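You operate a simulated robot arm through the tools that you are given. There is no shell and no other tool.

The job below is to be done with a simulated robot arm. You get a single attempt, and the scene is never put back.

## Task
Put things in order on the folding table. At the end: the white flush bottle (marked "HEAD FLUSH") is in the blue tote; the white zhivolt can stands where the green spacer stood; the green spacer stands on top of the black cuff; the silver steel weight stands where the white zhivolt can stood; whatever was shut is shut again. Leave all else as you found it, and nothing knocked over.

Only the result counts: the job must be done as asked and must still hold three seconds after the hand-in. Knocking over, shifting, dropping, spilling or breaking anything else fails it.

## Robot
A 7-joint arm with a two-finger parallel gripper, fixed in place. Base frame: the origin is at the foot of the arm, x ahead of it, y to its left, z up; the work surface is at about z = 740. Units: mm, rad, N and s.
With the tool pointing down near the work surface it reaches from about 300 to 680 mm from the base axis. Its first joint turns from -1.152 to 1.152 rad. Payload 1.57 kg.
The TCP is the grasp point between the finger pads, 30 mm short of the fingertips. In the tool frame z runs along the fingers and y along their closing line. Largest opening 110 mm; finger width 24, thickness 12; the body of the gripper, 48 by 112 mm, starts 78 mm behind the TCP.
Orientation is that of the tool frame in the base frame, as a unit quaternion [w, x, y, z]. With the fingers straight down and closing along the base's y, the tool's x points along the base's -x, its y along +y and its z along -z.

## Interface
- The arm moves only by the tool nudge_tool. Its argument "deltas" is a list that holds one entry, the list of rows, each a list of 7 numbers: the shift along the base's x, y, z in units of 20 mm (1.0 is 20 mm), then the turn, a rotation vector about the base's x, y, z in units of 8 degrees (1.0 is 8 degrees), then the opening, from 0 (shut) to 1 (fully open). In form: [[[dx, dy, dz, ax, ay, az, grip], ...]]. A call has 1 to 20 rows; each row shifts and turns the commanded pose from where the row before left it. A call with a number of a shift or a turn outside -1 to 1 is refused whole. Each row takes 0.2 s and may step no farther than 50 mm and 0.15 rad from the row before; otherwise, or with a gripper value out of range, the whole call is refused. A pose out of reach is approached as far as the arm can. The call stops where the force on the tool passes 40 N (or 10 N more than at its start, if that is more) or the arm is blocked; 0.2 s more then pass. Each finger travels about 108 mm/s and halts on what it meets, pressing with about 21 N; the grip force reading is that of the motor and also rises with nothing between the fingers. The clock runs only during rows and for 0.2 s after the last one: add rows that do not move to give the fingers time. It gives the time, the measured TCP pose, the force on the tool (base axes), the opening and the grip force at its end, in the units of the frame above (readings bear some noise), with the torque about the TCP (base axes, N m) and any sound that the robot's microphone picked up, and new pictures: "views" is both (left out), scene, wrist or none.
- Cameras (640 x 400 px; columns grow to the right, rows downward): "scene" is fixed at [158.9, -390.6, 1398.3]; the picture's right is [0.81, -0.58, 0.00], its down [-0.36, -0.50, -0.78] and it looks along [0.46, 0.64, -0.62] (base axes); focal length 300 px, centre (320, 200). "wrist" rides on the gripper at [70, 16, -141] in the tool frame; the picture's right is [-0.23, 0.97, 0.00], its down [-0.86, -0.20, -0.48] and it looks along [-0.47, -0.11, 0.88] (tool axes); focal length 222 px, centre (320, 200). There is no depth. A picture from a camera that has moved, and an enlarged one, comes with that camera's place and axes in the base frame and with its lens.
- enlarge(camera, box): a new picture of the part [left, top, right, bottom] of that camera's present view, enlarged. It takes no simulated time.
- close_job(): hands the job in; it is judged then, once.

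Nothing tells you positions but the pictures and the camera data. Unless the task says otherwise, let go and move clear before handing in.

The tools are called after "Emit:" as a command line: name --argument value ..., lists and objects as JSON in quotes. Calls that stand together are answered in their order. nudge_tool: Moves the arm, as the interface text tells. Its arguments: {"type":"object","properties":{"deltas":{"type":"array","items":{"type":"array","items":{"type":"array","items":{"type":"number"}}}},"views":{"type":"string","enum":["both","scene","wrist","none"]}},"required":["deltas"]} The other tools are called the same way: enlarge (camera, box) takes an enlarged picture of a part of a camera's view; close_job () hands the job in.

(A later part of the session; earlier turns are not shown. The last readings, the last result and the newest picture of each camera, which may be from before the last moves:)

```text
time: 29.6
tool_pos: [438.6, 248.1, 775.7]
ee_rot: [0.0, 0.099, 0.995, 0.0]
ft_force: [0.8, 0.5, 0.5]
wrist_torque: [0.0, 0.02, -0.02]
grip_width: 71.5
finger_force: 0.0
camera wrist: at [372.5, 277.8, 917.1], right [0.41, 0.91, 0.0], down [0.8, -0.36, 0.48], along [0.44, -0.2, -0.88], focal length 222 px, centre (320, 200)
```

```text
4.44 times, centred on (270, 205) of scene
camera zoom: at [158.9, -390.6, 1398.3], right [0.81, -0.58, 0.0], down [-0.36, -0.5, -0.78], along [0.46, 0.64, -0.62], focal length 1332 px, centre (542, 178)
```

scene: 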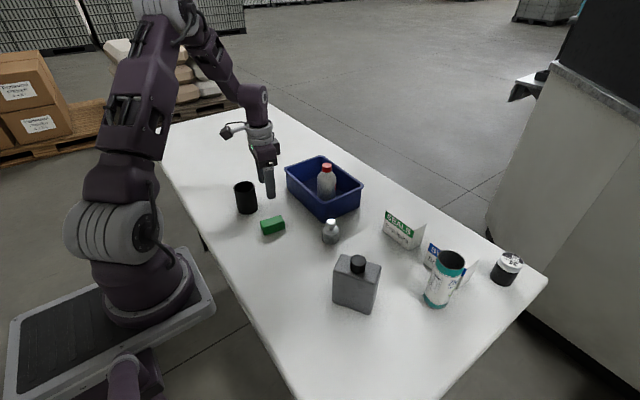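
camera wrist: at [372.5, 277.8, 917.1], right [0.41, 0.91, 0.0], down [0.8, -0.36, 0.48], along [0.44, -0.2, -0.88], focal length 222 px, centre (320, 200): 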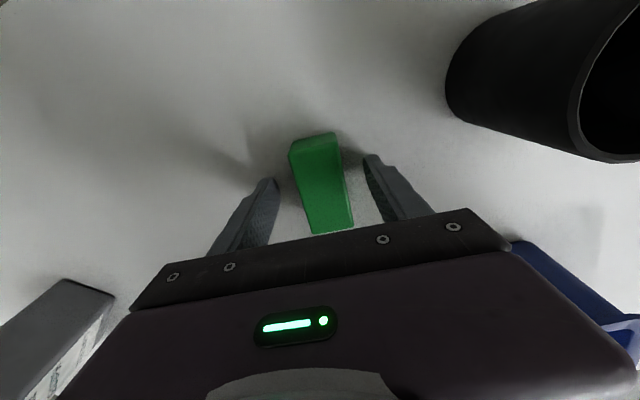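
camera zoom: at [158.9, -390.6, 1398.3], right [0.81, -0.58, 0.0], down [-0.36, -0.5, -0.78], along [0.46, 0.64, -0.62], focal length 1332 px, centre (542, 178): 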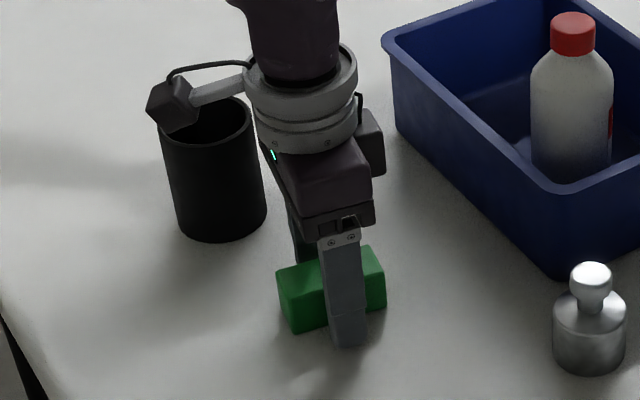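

The fingers straddle the spacer with clearance. Closing.

Emit:
nudge_tool --deltas '[[[0, 0, 0, 0, 0, 0, 0], [0, 0, 0, 0, 0, 0, 0], [0, 0, 0, 0, 0, 0, 0], [0, 0, 0, 0, 0, 0, 0]]]' --views "wrist"

Emit:
enlarge --camera "wrist" --box '[240, 110, 400, 250]'

```text
time: 30.6
tool_pos: [438.3, 248.5, 775.6]
ee_rot: [0.0, 0.1, 0.995, 0.001]
ft_force: [0.6, 0.4, 0.5]
wrist_torque: [-0.01, -0.02, -0.02]
grip_width: 34.1
finger_force: 21.5
camera wrist: at [372.5, 277.8, 917.2], right [0.41, 0.91, 0.0], down [0.8, -0.36, 0.48], along [0.44, -0.2, -0.88], focal length 222 px, centre (320, 200)
```

wrist: 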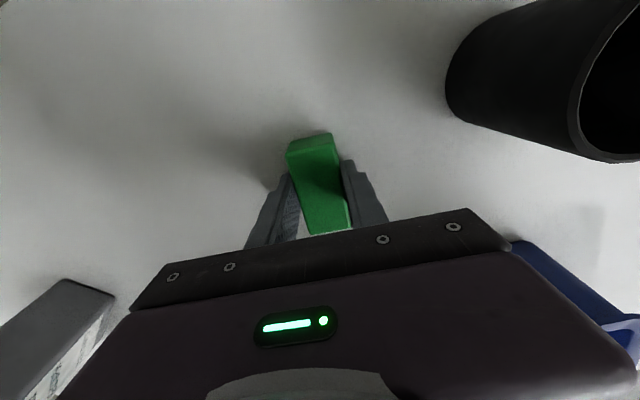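

```text
2.86 times, centred on (320, 180) of wrist
camera zoom: at [372.5, 277.8, 917.2], right [0.41, 0.91, 0.0], down [0.8, -0.36, 0.48], along [0.44, -0.2, -0.88], focal length 635 px, centre (320, 257)
```

zoom: 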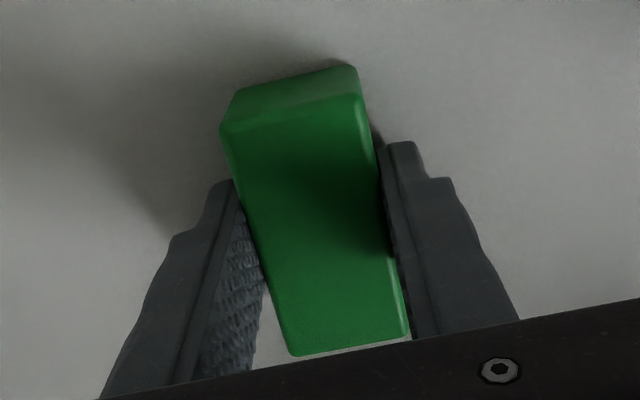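

The spacer is held (34 mm wide), its centre aligned with the TCP at about (438,248.5), which is the spot to remember. I'll lift it and move partway to view the cuff precisely.

Emit:
nudge_tool --deltas '[[[0, 0, 0.4, 0, 0, 0, 0], [0, 0, 0.8, 0, 0, 0, 0], [0, 0, 0.9, 0, 0, 0, 0], [0, 0, 0.9, 0, 0, 0, 0], [0, 0, 0.9, 0, 0, 0, 0], [0, 0, 0.9, 0, 0, 0, 0], [0, 0, 0.9, 0, 0, 0, 0], [0, 0, 0.9, 0, 0, 0, 0], [-0.1, 0.5, 0.4, 0, 0, 0, 0], [-0.2, 0.8, 0, 0, 0, 0, 0], [-0.2, 0.8, 0, 0, 0, 0, 0], [-0.2, 0.8, 0, 0, 0, 0, 0], [-0.2, 0.4, 0, 0, 0, 0, 0], [0, 0, 0, 0, 0, 0, 0]]]' --views "both"

Emit:
enlarge --camera "wrist" --box '[320, 40, 480, 180]'

```text
time: 33.6
tool_pos: [420.6, 313.8, 915.2]
ee_rot: [0.0, 0.1, 0.995, 0.0]
ft_force: [-0.1, 0.0, -0.7]
wrist_torque: [0.0, 0.0, 0.0]
grip_width: 34.2
finger_force: 20.9
camera wrist: at [354.7, 343.2, 1056.9], right [0.41, 0.91, 0.0], down [0.8, -0.36, 0.48], along [0.44, -0.2, -0.88], focal length 222 px, centre (320, 200)
```

scene: 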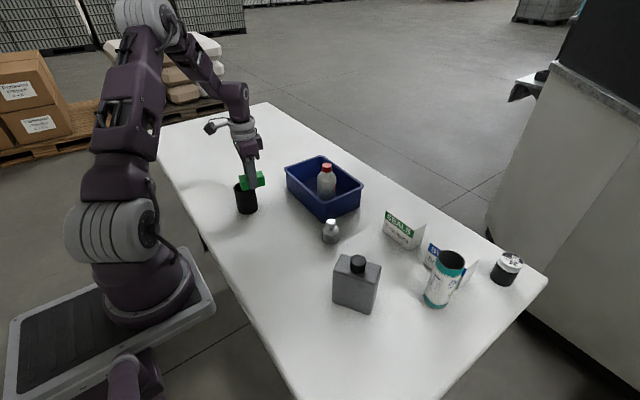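
wrist: 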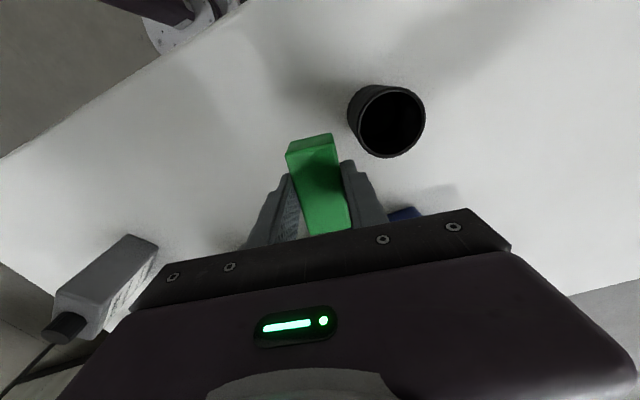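

```text
2.86 times, centred on (400, 110) of wrist
camera zoom: at [354.7, 343.2, 1056.9], right [0.41, 0.91, 0.0], down [0.8, -0.36, 0.48], along [0.44, -0.2, -0.88], focal length 635 px, centre (91, 457)
```

zoom: 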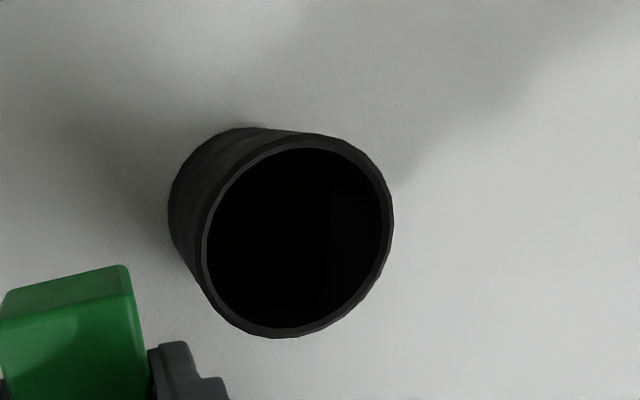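

The cuff's rim centre triangulates to about (418.7,391.2,830). I'll move over it and stop about 20 mm above the rim to check.

Emit:
nudge_tool --deltas '[[[-0.02, 0.7, 0, 0, 0, 0, 0], [-0.02, 0.8, 0, 0, 0, 0, 0], [-0.02, 0.8, 0, 0, 0, 0, 0], [-0.01, 0.8, 0, 0, 0, 0, 0], [0, 0.78, 0, 0, 0, 0, 0], [0, 0, -0.5, 0, 0, 0, 0], [0, 0, -0.5, 0, 0, 0, 0], [0, 0, -0.4, 0, 0, 0, 0], [0, 0, 0, 0, 0, 0, 0]]]' --views "both"

Emit:
enlarge --camera "wrist" --box '[240, 80, 400, 240]'

Emit:
enlarge --camera "scene" --box '[205, 140, 305, 240]'

```text
time: 35.6
tool_pos: [417.3, 392.3, 887.7]
ee_rot: [0.0, 0.1, 0.995, 0.0]
ft_force: [0.4, -0.7, -0.4]
wrist_torque: [-0.01, -0.05, 0.0]
grip_width: 34.0
finger_force: 20.5
camera wrist: at [352.7, 421.6, 1029.3], right [0.41, 0.91, 0.0], down [0.8, -0.36, 0.48], along [0.44, -0.2, -0.88], focal length 222 px, centre (320, 200)
```

scene: 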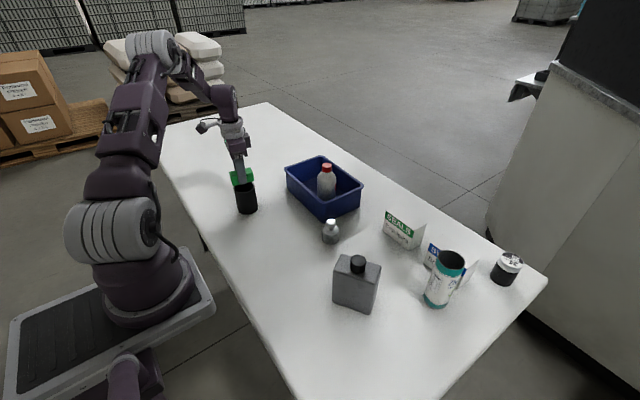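
wrist: 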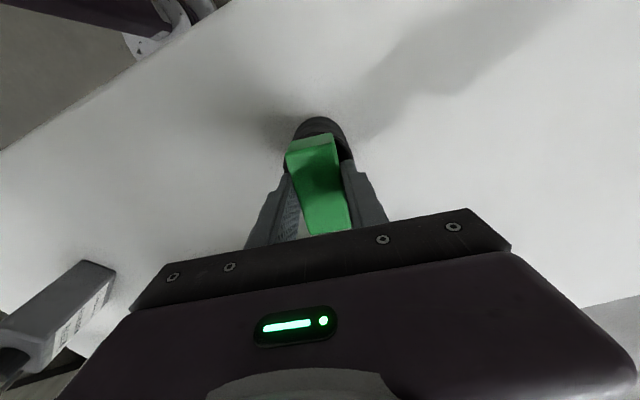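

```text
2.50 times, centred on (320, 160) of wrist
camera zoom: at [352.7, 421.6, 1029.3], right [0.41, 0.91, 0.0], down [0.8, -0.36, 0.48], along [0.44, -0.2, -0.88], focal length 555 px, centre (320, 300)
```

zoom: 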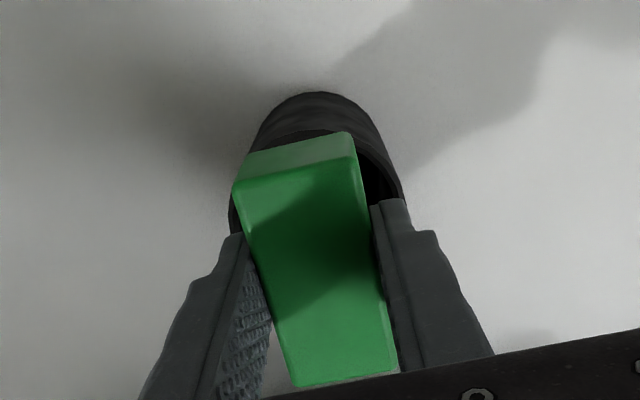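

```text
4.00 times, centred on (255, 190) of scene
camera zoom: at [158.9, -390.6, 1398.3], right [0.81, -0.58, 0.0], down [-0.36, -0.5, -0.78], along [0.46, 0.64, -0.62], focal length 1199 px, centre (580, 240)
```

zoom: 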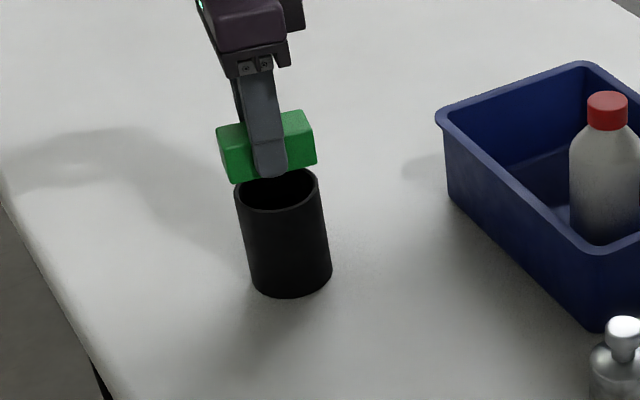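

I'm hovering about 20 mm above the rim. I'll zoom in to check the spacer's alignment against the cuff more carefully.

Emit:
enlarge --camera "scene" --box '[222, 160, 272, 218]'

Emit:
enlarge --camera "wrist" --box '[275, 105, 365, 195]'

```text
6.90 times, centred on (247, 189) of scene
camera zoom: at [158.9, -390.6, 1398.3], right [0.81, -0.58, 0.0], down [-0.36, -0.5, -0.78], along [0.46, 0.64, -0.62], focal length 2067 px, centre (823, 276)
```

zoom: 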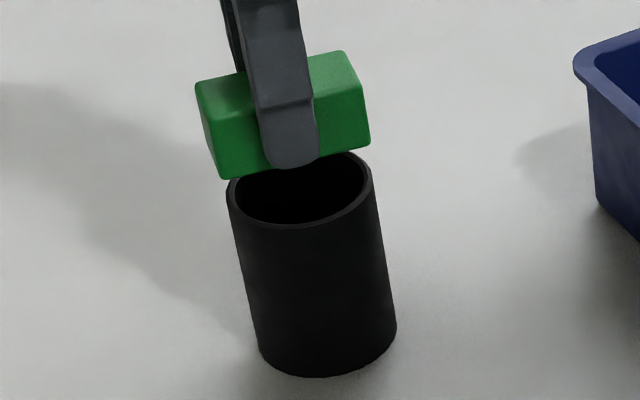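

```text
4.44 times, centred on (320, 150) of wrist
camera zoom: at [352.7, 421.6, 1029.3], right [0.41, 0.91, 0.0], down [0.8, -0.36, 0.48], along [0.44, -0.2, -0.88], focal length 987 px, centre (320, 422)
```

zoom: 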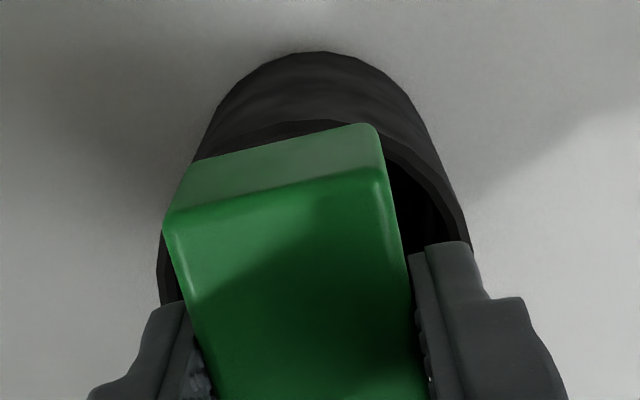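

The wrist view shows the cuff about 2 mm to +x and 1.5 mm to -y of the TCP. I'll correct that and lower carefully to contact.

Emit:
nudge_tool --deltas '[[[0.11, -0.08, -0.2, 0, 0, 0, 0], [0, 0, -0.3, 0, 0, 0, 0], [0, 0, -0.3, 0, 0, 0, 0], [0, 0, 0, 0, 0, 0, 0]]]' --views "none"

Emit:
nudge_tool --deltas '[[[0, 0, -0.05, 0, 0, 0, 0], [0, 0, -0.05, 0, 0, 0, 0]]]' --views "both"

Emit:
enlarge --camera "scene" --box '[222, 160, 272, 218]'

Emit:
enlarge --camera "wrist" --box '[275, 105, 365, 195]'

```text
time: 36.6
tool_pos: [419.9, 390.7, 872.3]
ee_rot: [0.0, 0.099, 0.995, 0.0]
ft_force: [-0.8, 0.7, -0.4]
wrist_torque: [-0.02, -0.02, 0.02]
grip_width: 34.3
finger_force: 20.4
```

```text
time: 37.2
tool_pos: [420.5, 389.9, 870.5]
ee_rot: [0.0, 0.099, 0.995, 0.0]
ft_force: [0.9, -0.3, -1.6]
wrist_torque: [0.02, -0.02, -0.02]
grip_width: 34.4
finger_force: 20.7
camera wrist: at [354.7, 419.6, 1011.4], right [0.41, 0.91, 0.0], down [0.8, -0.36, 0.48], along [0.44, -0.2, -0.88], focal length 222 px, centre (320, 200)
```

scene: 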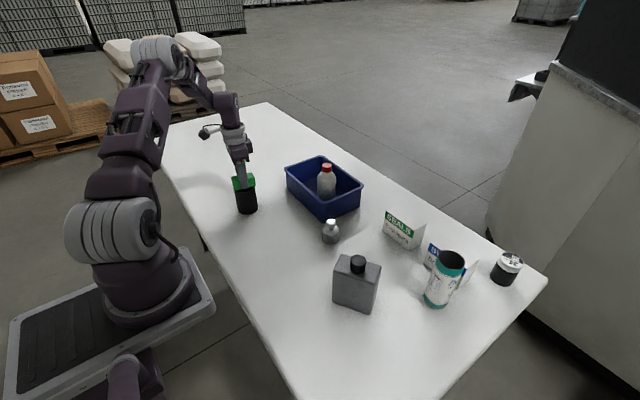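
wrist: 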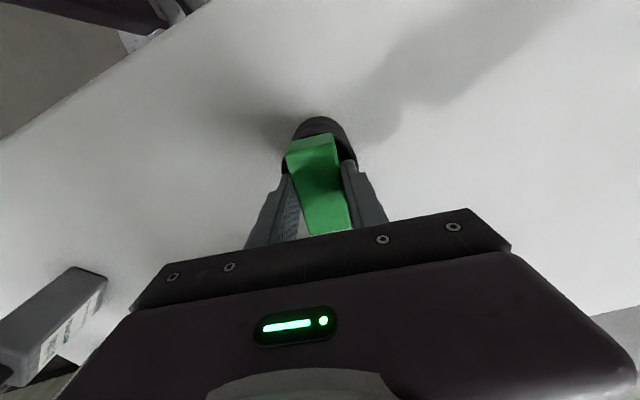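

```text
6.90 times, centred on (247, 189) of scene
camera zoom: at [158.9, -390.6, 1398.3], right [0.81, -0.58, 0.0], down [-0.36, -0.5, -0.78], along [0.46, 0.64, -0.62], focal length 2067 px, centre (823, 276)
```

zoom: 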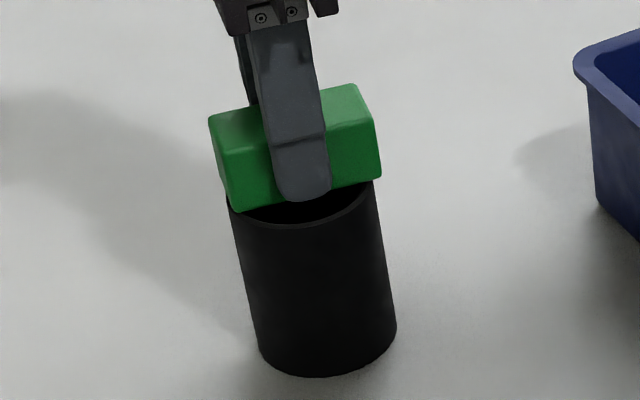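

```text
4.44 times, centred on (320, 150) of wrist
camera zoom: at [354.7, 419.6, 1011.4], right [0.41, 0.91, 0.0], down [0.8, -0.36, 0.48], along [0.44, -0.2, -0.88], focal length 987 px, centre (320, 422)
```

zoom: 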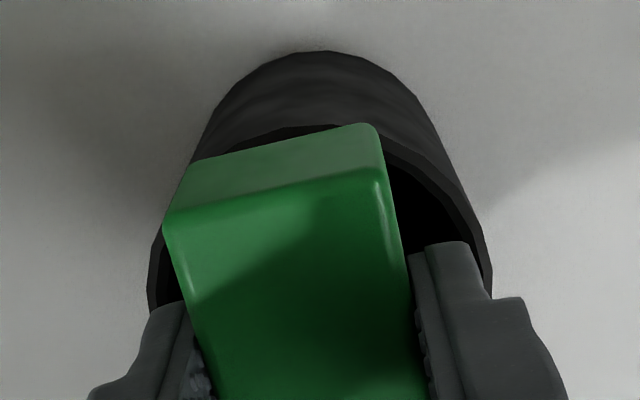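

Alignment looks right both ways. Spacer weighs about 1 N, so I'll lower in 1 mm steps and watch for the load to transfer.

Emit:
nudge_tool --deltas '[[[0.03, 0, -0.05, 0, 0, 0, 0], [0, 0, -0.05, 0, 0, 0, 0], [0, 0, -0.05, 0, 0, 0, 0]]]' --views "none"

Emit:
nudge_tool --deltas '[[[0, 0, -0.05, 0, 0, 0, 0], [0, 0, 0, 0, 0, 0, 0]]]' --views "none"

```text
time: 38.0
tool_pos: [420.9, 391.0, 866.3]
ee_rot: [0.001, 0.1, 0.995, 0.0]
ft_force: [-0.5, 0.4, -1.1]
wrist_torque: [-0.03, 0.02, 0.01]
grip_width: 33.9
finger_force: 20.8
```

```text
time: 38.6
tool_pos: [420.4, 389.3, 866.1]
ee_rot: [0.0, 0.099, 0.995, 0.0]
ft_force: [0.0, -0.4, -0.7]
wrist_torque: [0.0, 0.01, 0.02]
grip_width: 34.3
finger_force: 20.8
```

Emit:
nudge_tool --deltas '[[[0, 0, -0.05, 0, 0, 0, 0], [0, 0, 0, 0, 0, 0, 0]]]' --views "none"

Emit:
nudge_tool --deltas '[[[0, 0, -0.05, 0, 0, 0, 0], [0, 0, 0, 0, 0, 0, 0]]]' --views "wrist"

Emit:
enlarge --camera "scene" --box '[230, 170, 262, 205]'

```text
time: 39.2
tool_pos: [421.4, 391.0, 865.7]
ee_rot: [0.001, 0.099, 0.995, 0.0]
ft_force: [-2.6, -3.1, 11.4]
wrist_torque: [-0.07, 0.11, 0.01]
grip_width: 34.5
finger_force: 20.9
```

```text
time: 39.8
tool_pos: [421.8, 390.5, 865.5]
ee_rot: [0.001, 0.099, 0.995, 0.001]
ft_force: [-1.2, -2.7, 20.2]
wrist_torque: [-0.07, 0.02, 0.01]
grip_width: 34.5
finger_force: 20.7
camera wrist: at [356.1, 419.6, 1006.1], right [0.41, 0.91, 0.0], down [0.8, -0.36, 0.48], along [0.44, -0.2, -0.88], focal length 222 px, centre (320, 200)
```

wrist: 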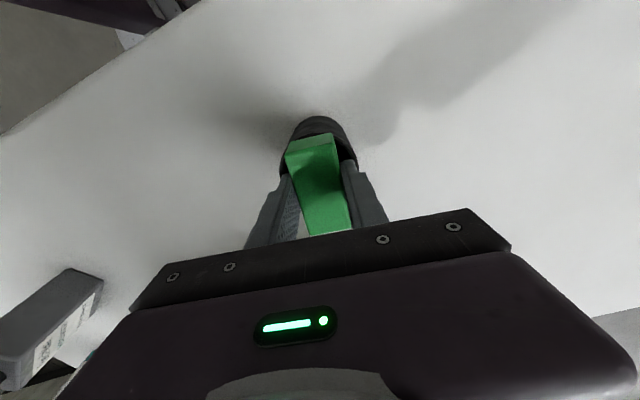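

```text
11.43 times, centred on (246, 188) of scene
camera zoom: at [158.6, -390.9, 1398.2], right [0.81, -0.58, 0.0], down [-0.36, -0.5, -0.78], along [0.46, 0.64, -0.62], focal length 3425 px, centre (1166, 343)
```

zoom: 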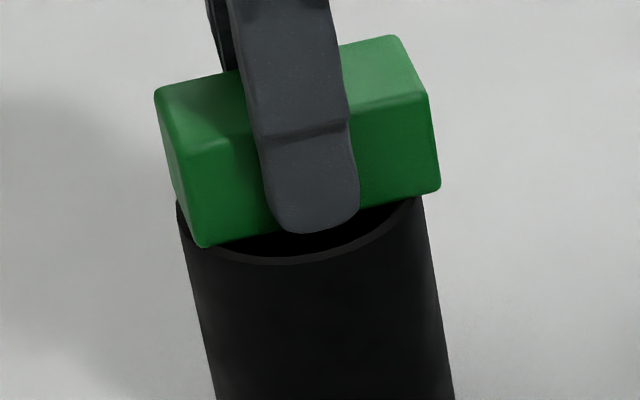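

Contact is clear (20 N). I'll ease the preload off before releasing.

Emit:
nudge_tool --deltas '[[[0, 0, 0.05, 0, 0, 0, 0], [0, 0, 0.03, 0, 0, 0, 0]]]' --views "none"

```text
time: 40.4
tool_pos: [421.9, 389.6, 863.9]
ee_rot: [0.0, 0.099, 0.995, 0.0]
ft_force: [2.7, 1.8, 4.2]
wrist_torque: [0.08, -0.25, 0.03]
grip_width: 34.4
finger_force: 21.3
```

Emit:
nudge_tool --deltas '[[[0, 0, 0.01, 0, 0, 0, 0], [0, 0, 0, 0, 0, 0, 0.35], [0, 0, 0, 0, 0, 0, 0.45], [0, 0, 0, 0, 0, 0, 0.5], [0, 0, 0, 0, 0, 0, 0.5]]]' --views "both"

Emit:
enlarge --camera "scene" --box '[222, 160, 272, 218]'

Emit:
enlarge --camera "wrist" --box '[255, 95, 385, 245]'

```text
time: 41.6
tool_pos: [420.7, 389.7, 865.9]
ee_rot: [0.001, 0.1, 0.995, 0.0]
ft_force: [0.9, -0.3, -0.7]
wrist_torque: [0.01, 0.01, -0.02]
grip_width: 55.0
finger_force: 0.0
camera wrist: at [356.1, 419.5, 1007.1], right [0.41, 0.91, 0.0], down [0.8, -0.36, 0.48], along [0.44, -0.2, -0.88], focal length 222 px, centre (320, 200)
```

scene: 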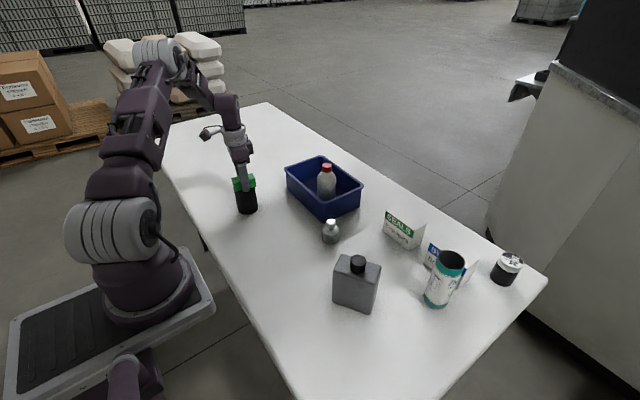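
wrist: 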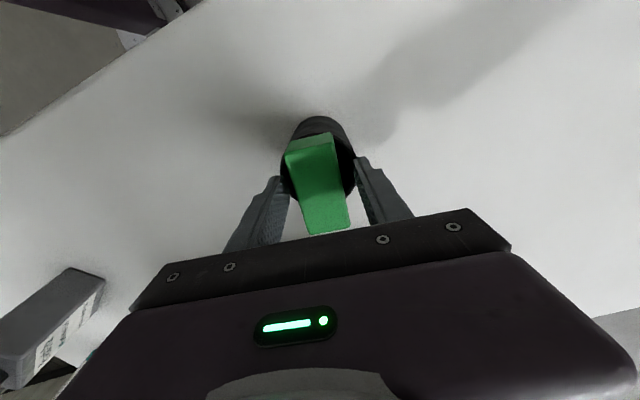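

```text
6.90 times, centred on (247, 189) of scene
camera zoom: at [158.9, -390.6, 1398.3], right [0.81, -0.58, 0.0], down [-0.36, -0.5, -0.78], along [0.46, 0.64, -0.62], focal length 2067 px, centre (823, 276)
```

zoom: 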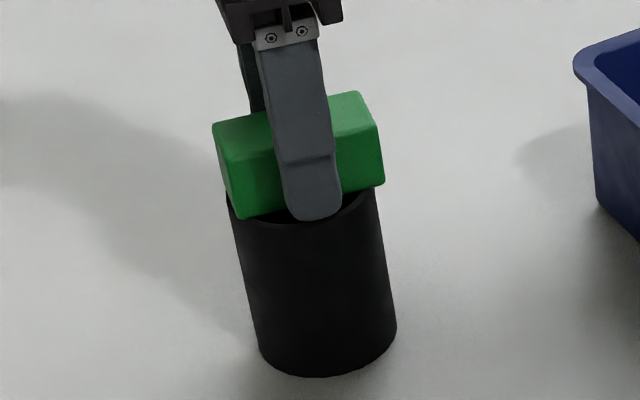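

```text
2.67 times, centred on (320, 170) of wrist
camera zoom: at [356.1, 419.5, 1007.1], right [0.41, 0.91, 0.0], down [0.8, -0.36, 0.48], along [0.44, -0.2, -0.88], focal length 592 px, centre (320, 280)
```

zoom: 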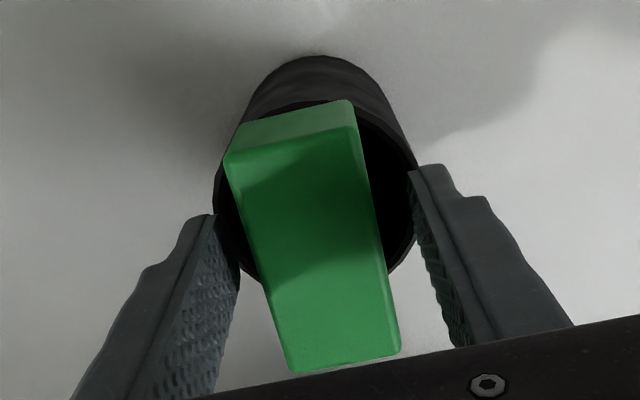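

The spacer rests level across the cuff and the cuff hasn't moved. I'll rise clear, then travel to the zhivolt can.

Emit:
nudge_tool --deltas '[[[0, 0, 0.3, 0, 0, 0, 0.5], [0, 0, 0.6, 0, 0, 0, 0.5], [0, 0, 0.9, 0, 0, 0, 0.5], [0, 0, 0.9, 0, 0, 0, 0.6], [0, 0, 0.9, 0, 0, 0, 0.8], [0, 0, 0.9, 0, 0, 0, 1], [0, 0, 0.9, 0, 0, 0, 1], [0, 0, 0.9, 0, 0, 0, 1], [0.15, -0.5, 0.7, 0, 0, 0, 1], [0.26, -0.95, 0, 0, 0, 0, 1], [0.26, -0.95, 0, 0, 0, 0, 1], [0.26, -0.95, 0, 0, 0, 0, 1], [0.26, -0.95, 0, 0, 0, 0, 1], [0.26, -0.95, 0, 0, 0, 0, 1], [0.26, -0.95, 0, 0, 0, 0, 1], [0.26, -0.95, 0, 0, 0, 0, 1], [0.26, -0.95, 0, 0, 0, 0, 1], [0.26, -0.95, 0, 0, 0, 0, 1]]]' --views "both"

Emit:
enlarge --camera "scene" --box '[222, 150, 282, 220]'

```text
time: 45.4
tool_pos: [470.6, 208.1, 1005.2]
ee_rot: [0.0, 0.099, 0.995, 0.0]
ft_force: [0.4, 0.4, 0.1]
wrist_torque: [-0.03, 0.01, 0.04]
grip_width: 110.1
finger_force: 0.0
camera wrist: at [405.7, 237.4, 1146.6], right [0.41, 0.91, 0.0], down [0.8, -0.36, 0.48], along [0.44, -0.2, -0.88], focal length 222 px, centre (320, 200)
```

scene: 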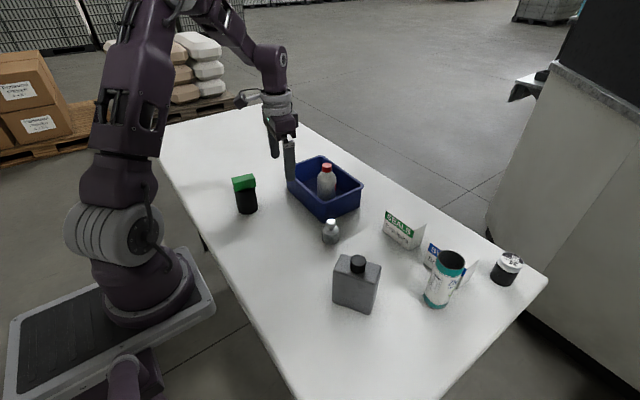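
wrist: 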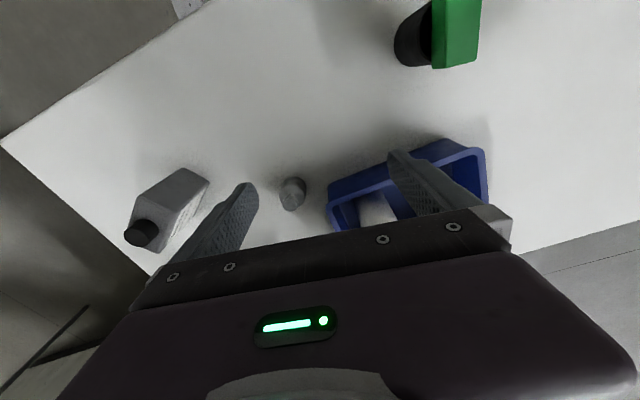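

```text
5.71 times, centred on (252, 185) of scene
camera zoom: at [158.9, -390.6, 1398.3], right [0.81, -0.58, 0.0], down [-0.36, -0.5, -0.78], along [0.46, 0.64, -0.62], focal length 1712 px, centre (709, 286)
```

zoom: 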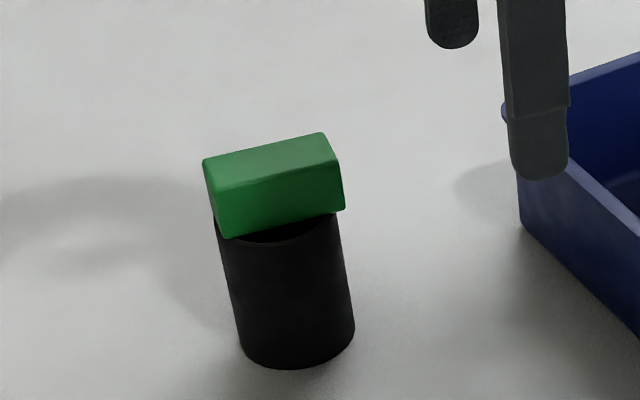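

The spacer is stable on the cuff. Now I'll continue to a viewpoint just inside the can.

Emit:
nudge_tool --deltas '[[[0.28, -0.95, 0, 0, 0, -0.04, 1], [0.28, -0.98, 0, 0, 0, -0.04, 1], [0.28, -0.98, 0, 0, 0, -0.04, 1], [0.28, -0.98, 0, 0, 0, -0.04, 1], [0.28, -0.98, 0, 0, 0, -0.04, 1], [0.28, -0.98, 0, 0, 0, -0.04, 1], [0.28, -0.98, 0, 0, 0, -0.04, 1], [0.28, -0.98, 0, 0, 0, -0.04, 1], [0.28, -0.98, 0, 0, 0, -0.04, 1], [0.28, -0.98, 0, 0, 0, -0.04, 1], [0.28, -0.98, 0, 0, 0, -0.04, 1], [0.28, -0.98, 0, 0, 0, -0.04, 1], [0.28, -0.98, 0, 0, 0, -0.04, 1], [0.28, -0.98, 0, 0, 0, -0.04, 1], [0.28, -0.98, 0, 0, 0, -0.04, 1], [0.28, -0.98, 0, 0, 0, -0.04, 1], [0.28, -0.98, 0, 0, 0, -0.04, 1], [0.28, -0.98, 0, 0, 0, -0.04, 1], [0.28, -0.98, 0, 0, 0, -0.04, 1], [0.28, -0.98, 0, 0, 0, -0.04, 1]]]' --views "both"

Emit:
enlarge --camera "wrist" --box '[230, 60, 430, 240]'

```text
time: 49.6
tool_pos: [582.9, -182.6, 1005.4]
ee_rot: [0.0, 0.154, 0.988, 0.0]
ft_force: [-0.2, -0.8, 0.6]
wrist_torque: [0.02, -0.02, 0.05]
grip_width: 109.7
finger_force: 0.0
camera wrist: at [521.8, -146.2, 1147.4], right [0.51, 0.86, 0.0], down [0.75, -0.45, 0.48], along [0.41, -0.25, -0.88], focal length 222 px, centre (320, 200)
```

scene: 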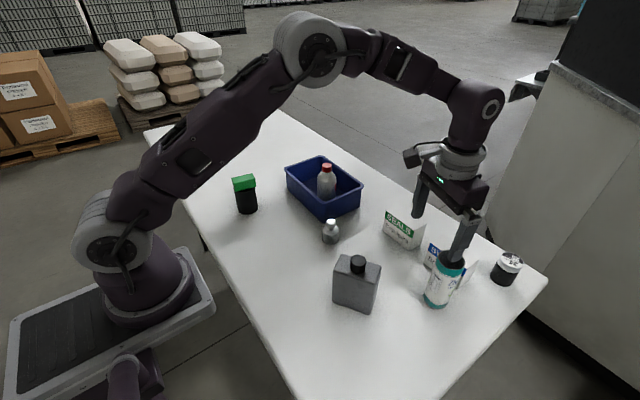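
wrist: 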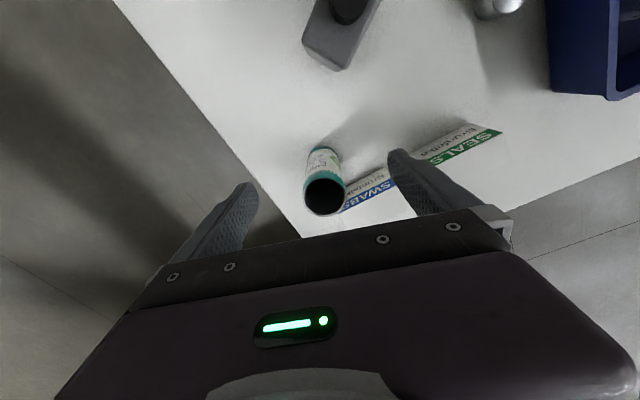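

```text
2.22 times, centred on (330, 150) of wrist
camera zoom: at [521.8, -146.2, 1147.4], right [0.51, 0.86, 0.0], down [0.75, -0.45, 0.48], along [0.41, -0.25, -0.88], focal length 494 px, centre (298, 311)
```

zoom: 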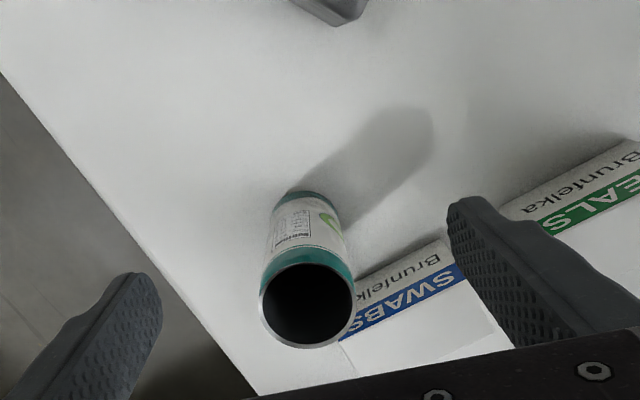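

From the wrist, the can base is at about (643.6,-211.5) and its top at about z 888. I'll move over it at z 945 and re-check the centring.

Emit:
nudge_tool --deltas '[[[0.4, -0.18, -0.4, 0, 0, -0.05, 1], [0.6, -0.28, -0.6, 0, 0, 0, 1], [0.6, -0.28, -0.6, 0, 0, 0, 1], [0.6, -0.28, -0.6, 0, 0, 0, 1], [0.5, -0.25, -0.5, 0, 0, 0, 1], [0.3, -0.14, -0.2, 0, 0, 0, 1], [0, 0, 0, 0, 0, 0, 1]]]' --views "both"

Emit:
enlarge --camera "wrist" --box '[220, 80, 420, 240]'

```text
time: 51.2
tool_pos: [644.9, -209.8, 947.4]
ee_rot: [0.0, 0.158, 0.987, -0.001]
ft_force: [0.4, -1.2, 0.7]
wrist_torque: [0.02, -0.04, 0.0]
grip_width: 110.1
finger_force: 0.1
camera wrist: at [582.7, -174.0, 1088.6], right [0.52, 0.85, 0.0], down [0.75, -0.46, 0.48], along [0.41, -0.25, -0.88], focal length 222 px, centre (320, 200)
```

scene: 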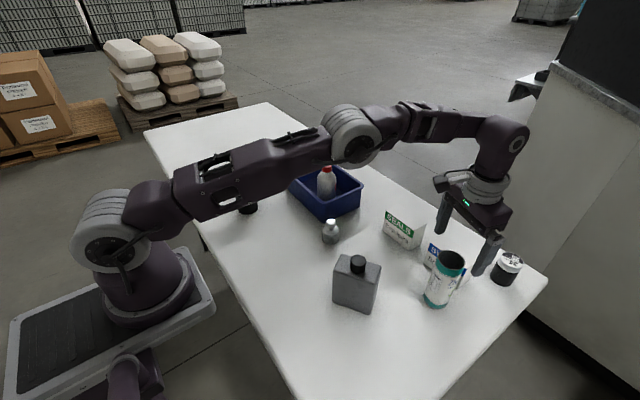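
wrist: 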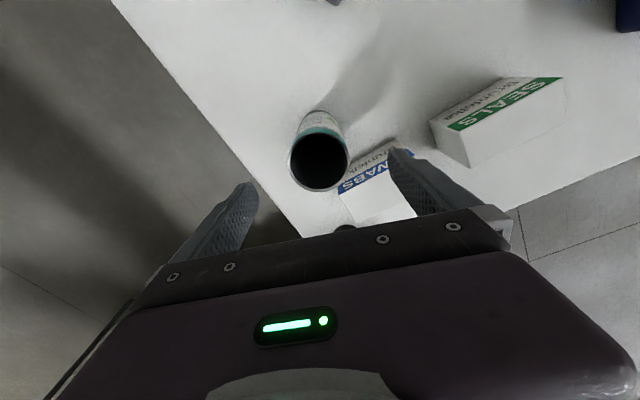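

```text
2.50 times, centred on (320, 160) of wrist
camera zoom: at [582.7, -174.0, 1088.6], right [0.52, 0.85, 0.0], down [0.75, -0.46, 0.48], along [0.41, -0.25, -0.88], focal length 555 px, centre (320, 300)
```

zoom: 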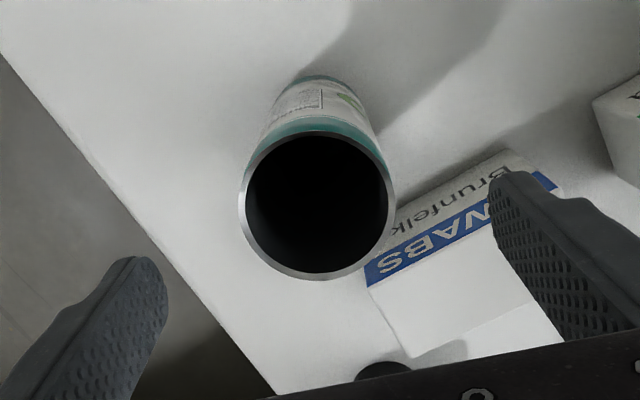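

The can's centre is about (641,-210), roughly 4 mm inward of the TCP. I'll correct that, descend to z 832 with the fingers open, and check.

Emit:
nudge_tool --deltas '[[[-0.18, 0, -0.3, 0, 0, 0, 1], [0, 0, -0.8, 0, 0, 0, 1], [0, 0, -0.8, 0, 0, 0, 1], [0, 0, -0.8, 0, 0, 0, 1], [0, 0, -0.8, 0, 0, 0, 1], [0, 0, -0.8, 0, 0, 0, 1], [0, 0, -0.8, 0, 0, 0, 1], [0, 0, -0.65, 0, 0, 0, 1], [0, 0, 0, 0, 0, 0, 1]]]' --views "both"

Emit:
enlarge --camera "scene" --box '[390, 200, 530, 320]'

Emit:
enlarge --camera "wrist" --box '[220, 80, 420, 240]'

```text
time: 53.2
tool_pos: [639.4, -209.7, 833.2]
ee_rot: [0.0, 0.157, 0.988, 0.0]
ft_force: [0.7, 0.4, 0.9]
wrist_torque: [-0.03, -0.01, -0.03]
grip_width: 110.1
finger_force: 0.0
camera wrist: at [578.9, -173.5, 974.0], right [0.52, 0.85, 0.0], down [0.75, -0.46, 0.48], along [0.41, -0.25, -0.88], focal length 222 px, centre (320, 200)
```

scene: 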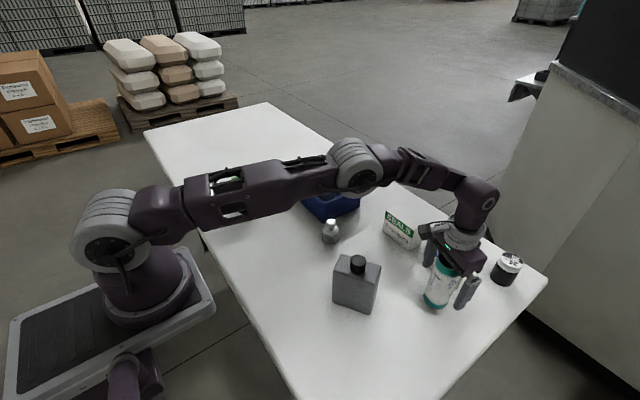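
wrist: 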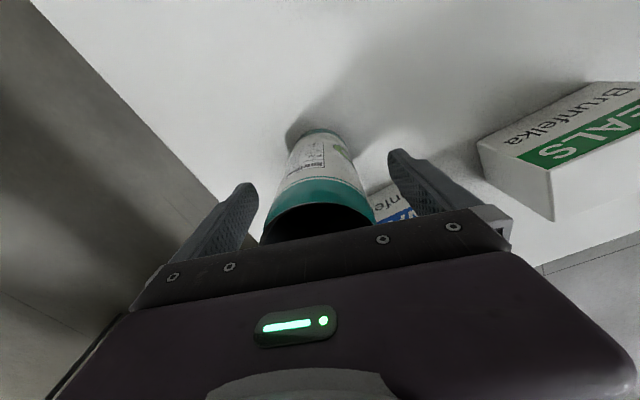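

```text
3.33 times, centred on (460, 260) of scene
camera zoom: at [158.9, -390.6, 1398.3], right [0.81, -0.58, 0.0], down [-0.36, -0.5, -0.78], along [0.46, 0.64, -0.62], focal length 999 px, centre (-147, 0)
```

zoom: 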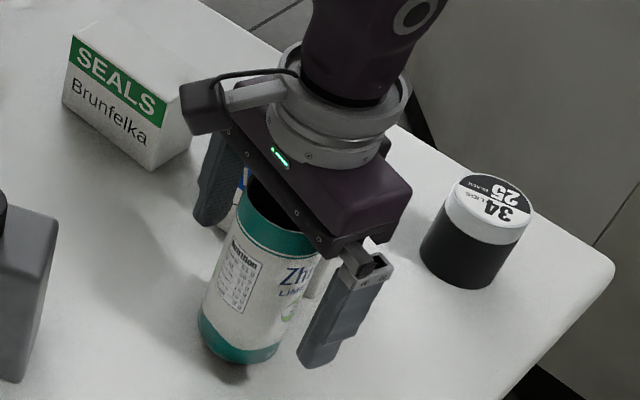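

```text
2.50 times, centred on (320, 160) of wrist
camera zoom: at [578.9, -173.5, 974.0], right [0.52, 0.85, 0.0], down [0.75, -0.46, 0.48], along [0.41, -0.25, -0.88], focal length 555 px, centre (320, 300)
```

zoom: 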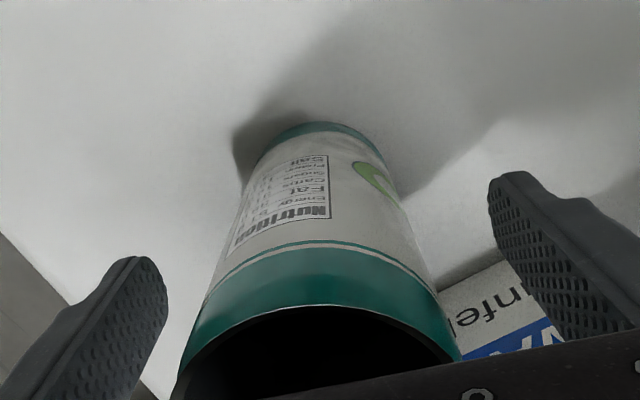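

The can is centred between the fingers with room all around. Closing on it.

Emit:
nudge_tool --deltas '[[[0.08, -0.03, 0, 0, 0, 0, 0.8], [0, 0, 0, 0, 0, 0, 0.65], [0, 0, 0, 0, 0, 0, 0.5], [0, 0, 0, 0, 0, 0, 0.3], [0, 0, 0, 0, 0, 0, 0], [0, 0, 0, 0, 0, 0, 0], [0, 0, 0, 0, 0, 0, 0]]]' --views "wrist"

Emit:
enlarge --camera "wrist" --box '[220, 80, 420, 240]'

Emit:
enlarge --camera "scene" --box '[390, 200, 530, 320]'

```text
time: 54.8
tool_pos: [641.8, -211.3, 832.0]
ee_rot: [0.001, 0.158, 0.987, 0.0]
ft_force: [-0.1, 0.3, -0.7]
wrist_torque: [0.03, -0.03, 0.01]
grip_width: 56.3
finger_force: 20.7
camera wrist: at [580.8, -174.2, 974.2], right [0.52, 0.85, 0.0], down [0.75, -0.46, 0.48], along [0.41, -0.25, -0.88], focal length 222 px, centre (320, 200)
```

wrist: 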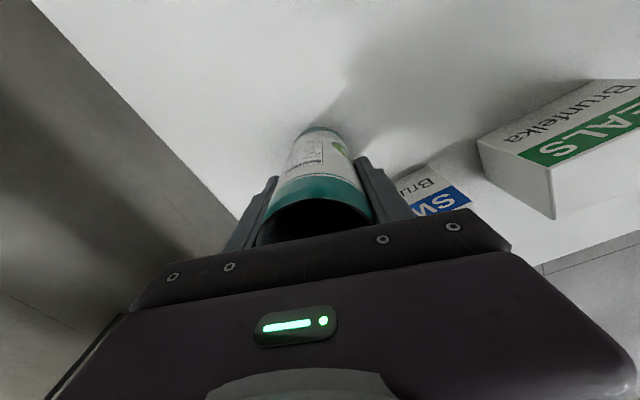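

```text
2.50 times, centred on (320, 160) of wrist
camera zoom: at [580.8, -174.2, 974.2], right [0.52, 0.85, 0.0], down [0.75, -0.46, 0.48], along [0.41, -0.25, -0.88], focal length 555 px, centre (320, 300)
```

zoom: 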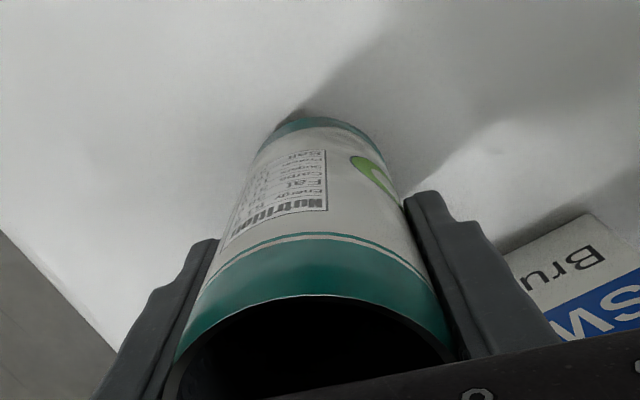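

```text
3.33 times, centred on (460, 260) of scene
camera zoom: at [158.9, -390.6, 1398.3], right [0.81, -0.58, 0.0], down [-0.36, -0.5, -0.78], along [0.46, 0.64, -0.62], focal length 999 px, centre (-147, 0)
```

zoom: 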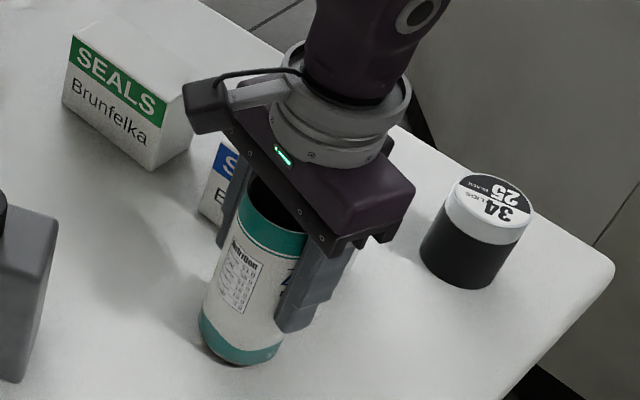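

The can is gripped (56 mm) at about (640.5,-210.5), which I'll remember as the weight's target spot. I'll lift it gently, easing inward as it rises.

Emit:
nudge_tool --deltas '[[[0, 0, 0.2, 0, 0, 0, 0], [0, 0, 0.5, 0, 0, 0, 0], [0, 0, 0.7, 0, 0, 0, 0], [-0.2, 0.07, 0.9, 0, 0, 0, 0], [-0.25, 0.08, 0.9, 0, 0, 0, 0], [-0.3, 0.1, 0.9, 0, 0, 0, 0], [-0.3, 0.1, 0.9, 0, 0, 0, 0], [-0.3, 0.1, 0.9, 0, 0, 0, 0], [-0.3, 0.1, 0.9, 0, 0, 0, 0], [-0.3, 0.1, 0.9, 0, 0, 0, 0], [-0.3, 0.1, 0.5, 0, 0, 0, 0]]]' --views "both"

Emit:
enlarge --camera "scene" --box '[370, 170, 530, 320]'

```text
time: 57.2
tool_pos: [596.5, -196.4, 996.2]
ee_rot: [0.001, 0.159, 0.987, -0.001]
ft_force: [0.2, -0.1, -0.2]
wrist_torque: [0.01, -0.01, 0.03]
grip_width: 56.2
finger_force: 21.0
camera wrist: at [534.8, -159.3, 1137.3], right [0.52, 0.85, 0.0], down [0.75, -0.46, 0.48], along [0.41, -0.25, -0.88], focal length 222 px, centre (320, 200)
```

scene: 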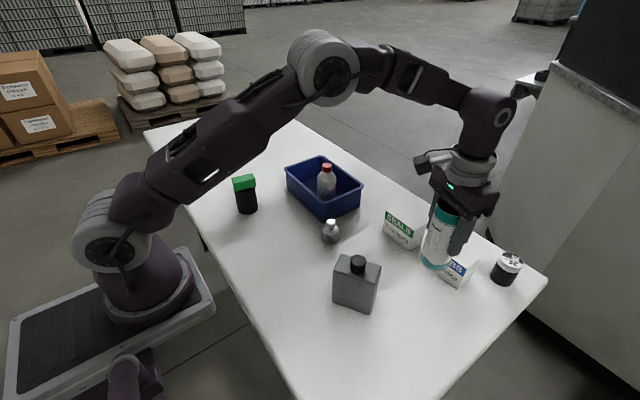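
wrist: 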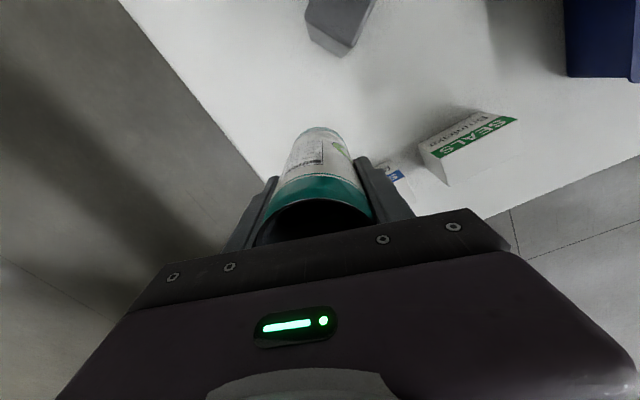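

```text
2.67 times, centred on (450, 245) of scene
camera zoom: at [158.9, -390.6, 1398.3], right [0.81, -0.58, 0.0], down [-0.36, -0.5, -0.78], along [0.46, 0.64, -0.62], focal length 799 px, centre (-27, 80)
```

zoom: 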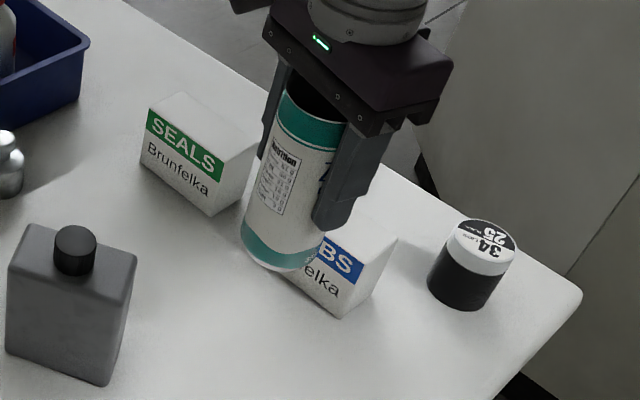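

The can is up and very light. I'll carry it along +y first to stay clear of the jug, then diagonally to the spacer's old spot.

Emit:
nudge_tool --deltas '[[[0, 0.5, 0, 0, 0, 0.15, 0], [0, 0.9, 0, 0, 0, 0.2, 0], [0, 0.95, 0, 0, 0, 0.2, 0], [0, 0.95, 0, 0, 0, 0.2, 0], [0, 0.95, 0, 0, 0, 0.2, 0], [0, 0.95, 0, 0, 0, 0.2, 0], [0, 0.95, 0, 0, 0, 0.2, 0], [0, 0.95, 0, 0, 0, 0.2, 0], [0, 0.95, 0, 0, 0, 0.2, 0], [0, 0.95, 0, 0, 0, 0.2, 0], [-0.3, 0.9, 0, 0, 0, 0.2, 0]]]' --views "none"

Emit:
nudge_tool --deltas '[[[-0.58, 0.95, 0, 0, 0, 0.1, 0], [-0.58, 0.95, 0, 0, 0, 0.02, 0], [-0.58, 0.95, 0, 0, 0, 0, 0], [-0.58, 0.95, 0, 0, 0, 0, 0], [-0.58, 0.95, 0, 0, 0, 0, 0], [-0.58, 0.95, 0, 0, 0, 0, 0], [-0.58, 0.95, 0, 0, 0, 0, 0], [-0.58, 0.95, 0, 0, 0, 0, 0], [-0.58, 0.95, 0, 0, 0, 0, 0], [-0.58, 0.95, 0, 0, 0, 0, 0], [-0.58, 0.95, 0, 0, 0, 0, 0], [-0.58, 0.95, 0, 0, 0, 0, 0], [-0.4, 0.7, 0, 0, 0, 0, 0], [0, 0, 0, 0, 0, 0, 0]]]' --views "both"

```text
time: 59.6
tool_pos: [589.0, 3.2, 995.2]
ee_rot: [0.0, 0.008, 1.0, -0.001]
ft_force: [-0.1, 0.6, 0.9]
wrist_torque: [0.0, -0.01, 0.0]
grip_width: 56.5
finger_force: 20.9
```

```text
time: 62.6
tool_pos: [443.1, 244.4, 996.8]
ee_rot: [0.0, 0.0, 1.0, 0.0]
ft_force: [-0.3, -0.3, -0.6]
wrist_torque: [0.0, 0.0, 0.03]
grip_width: 56.1
finger_force: 21.1
camera wrist: at [373.0, 260.7, 1138.7], right [0.23, 0.97, 0.0], down [0.86, -0.2, 0.48], along [0.47, -0.11, -0.88], focal length 222 px, centre (320, 200)
```

scene: 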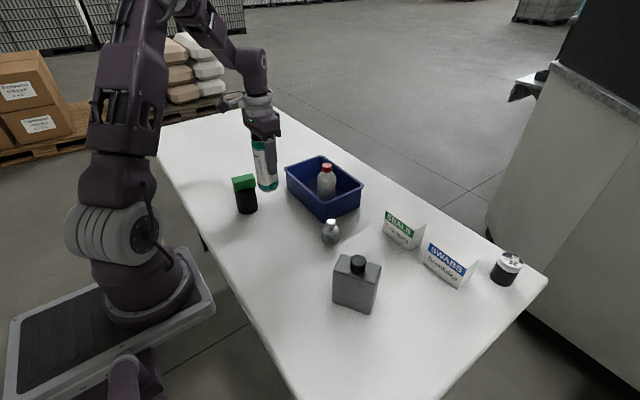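
wrist: 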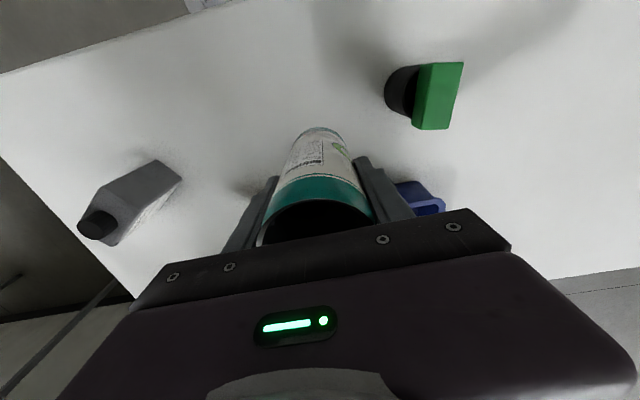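

I'm at (443,244.5). The target TCP is (439.7,248.5), so I'll correct and lower most of the way.

Emit:
nudge_tool --deltas '[[[-0.08, 0.1, -0.6, 0, 0, 0, 0], [-0.08, 0.1, -0.9, 0, 0, 0, 0], [0, 0, -0.9, 0, 0, 0, 0], [0, 0, -0.9, 0, 0, 0, 0], [0, 0, -0.9, 0, 0, 0, 0], [0, 0, -0.9, 0, 0, 0, 0], [0, 0, -0.9, 0, 0, 0, 0], [0, 0, -0.8, 0, 0, 0, 0], [0, 0, -0.5, 0, 0, 0, 0], [0, 0, 0, 0, 0, 0, 0]]]' --views "both"

Emit:
enlarge --camera "scene" --box '[210, 130, 350, 250]'

```text
time: 64.8
tool_pos: [439.6, 247.1, 851.1]
ee_rot: [0.0, 0.0, 1.0, 0.001]
ft_force: [0.0, 0.2, 0.0]
wrist_torque: [0.01, 0.02, -0.02]
grip_width: 56.2
finger_force: 21.5
camera wrist: at [369.6, 263.8, 992.0], right [0.23, 0.97, 0.0], down [0.86, -0.2, 0.48], along [0.47, -0.11, -0.88], focal length 222 px, centre (320, 200)
```

scene: 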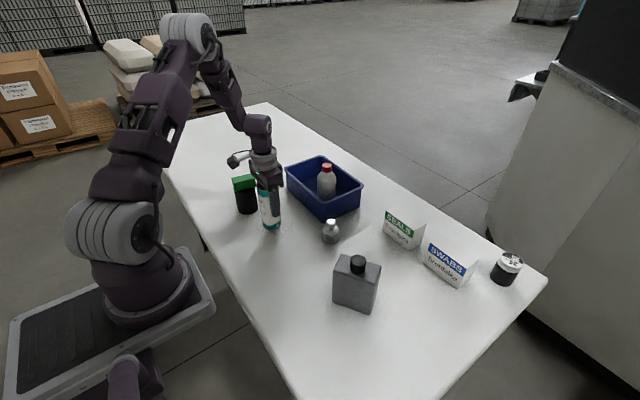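
wrist: 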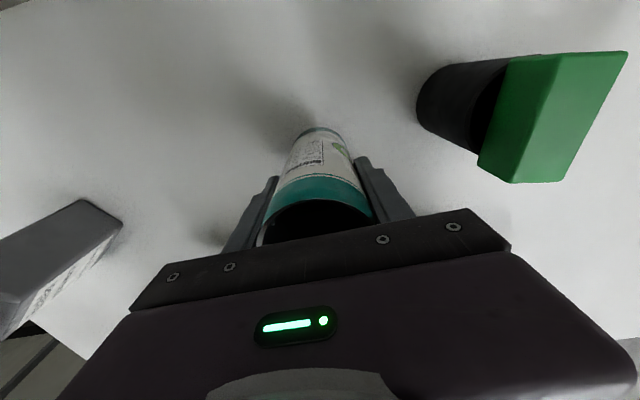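

```text
3.33 times, centred on (280, 190) of scene
camera zoom: at [158.9, -390.6, 1398.3], right [0.81, -0.58, 0.0], down [-0.36, -0.5, -0.78], along [0.46, 0.64, -0.62], focal length 999 px, centre (453, 233)
```

zoom: 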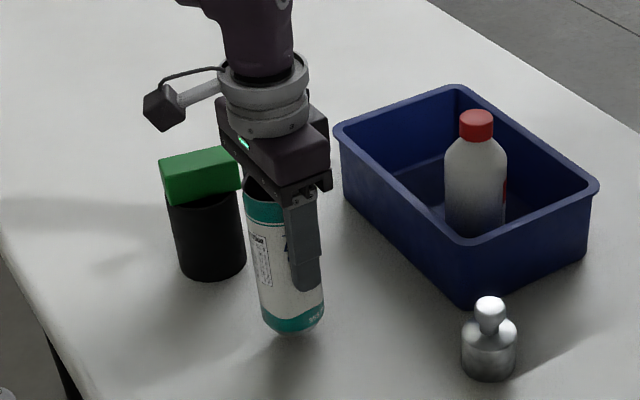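

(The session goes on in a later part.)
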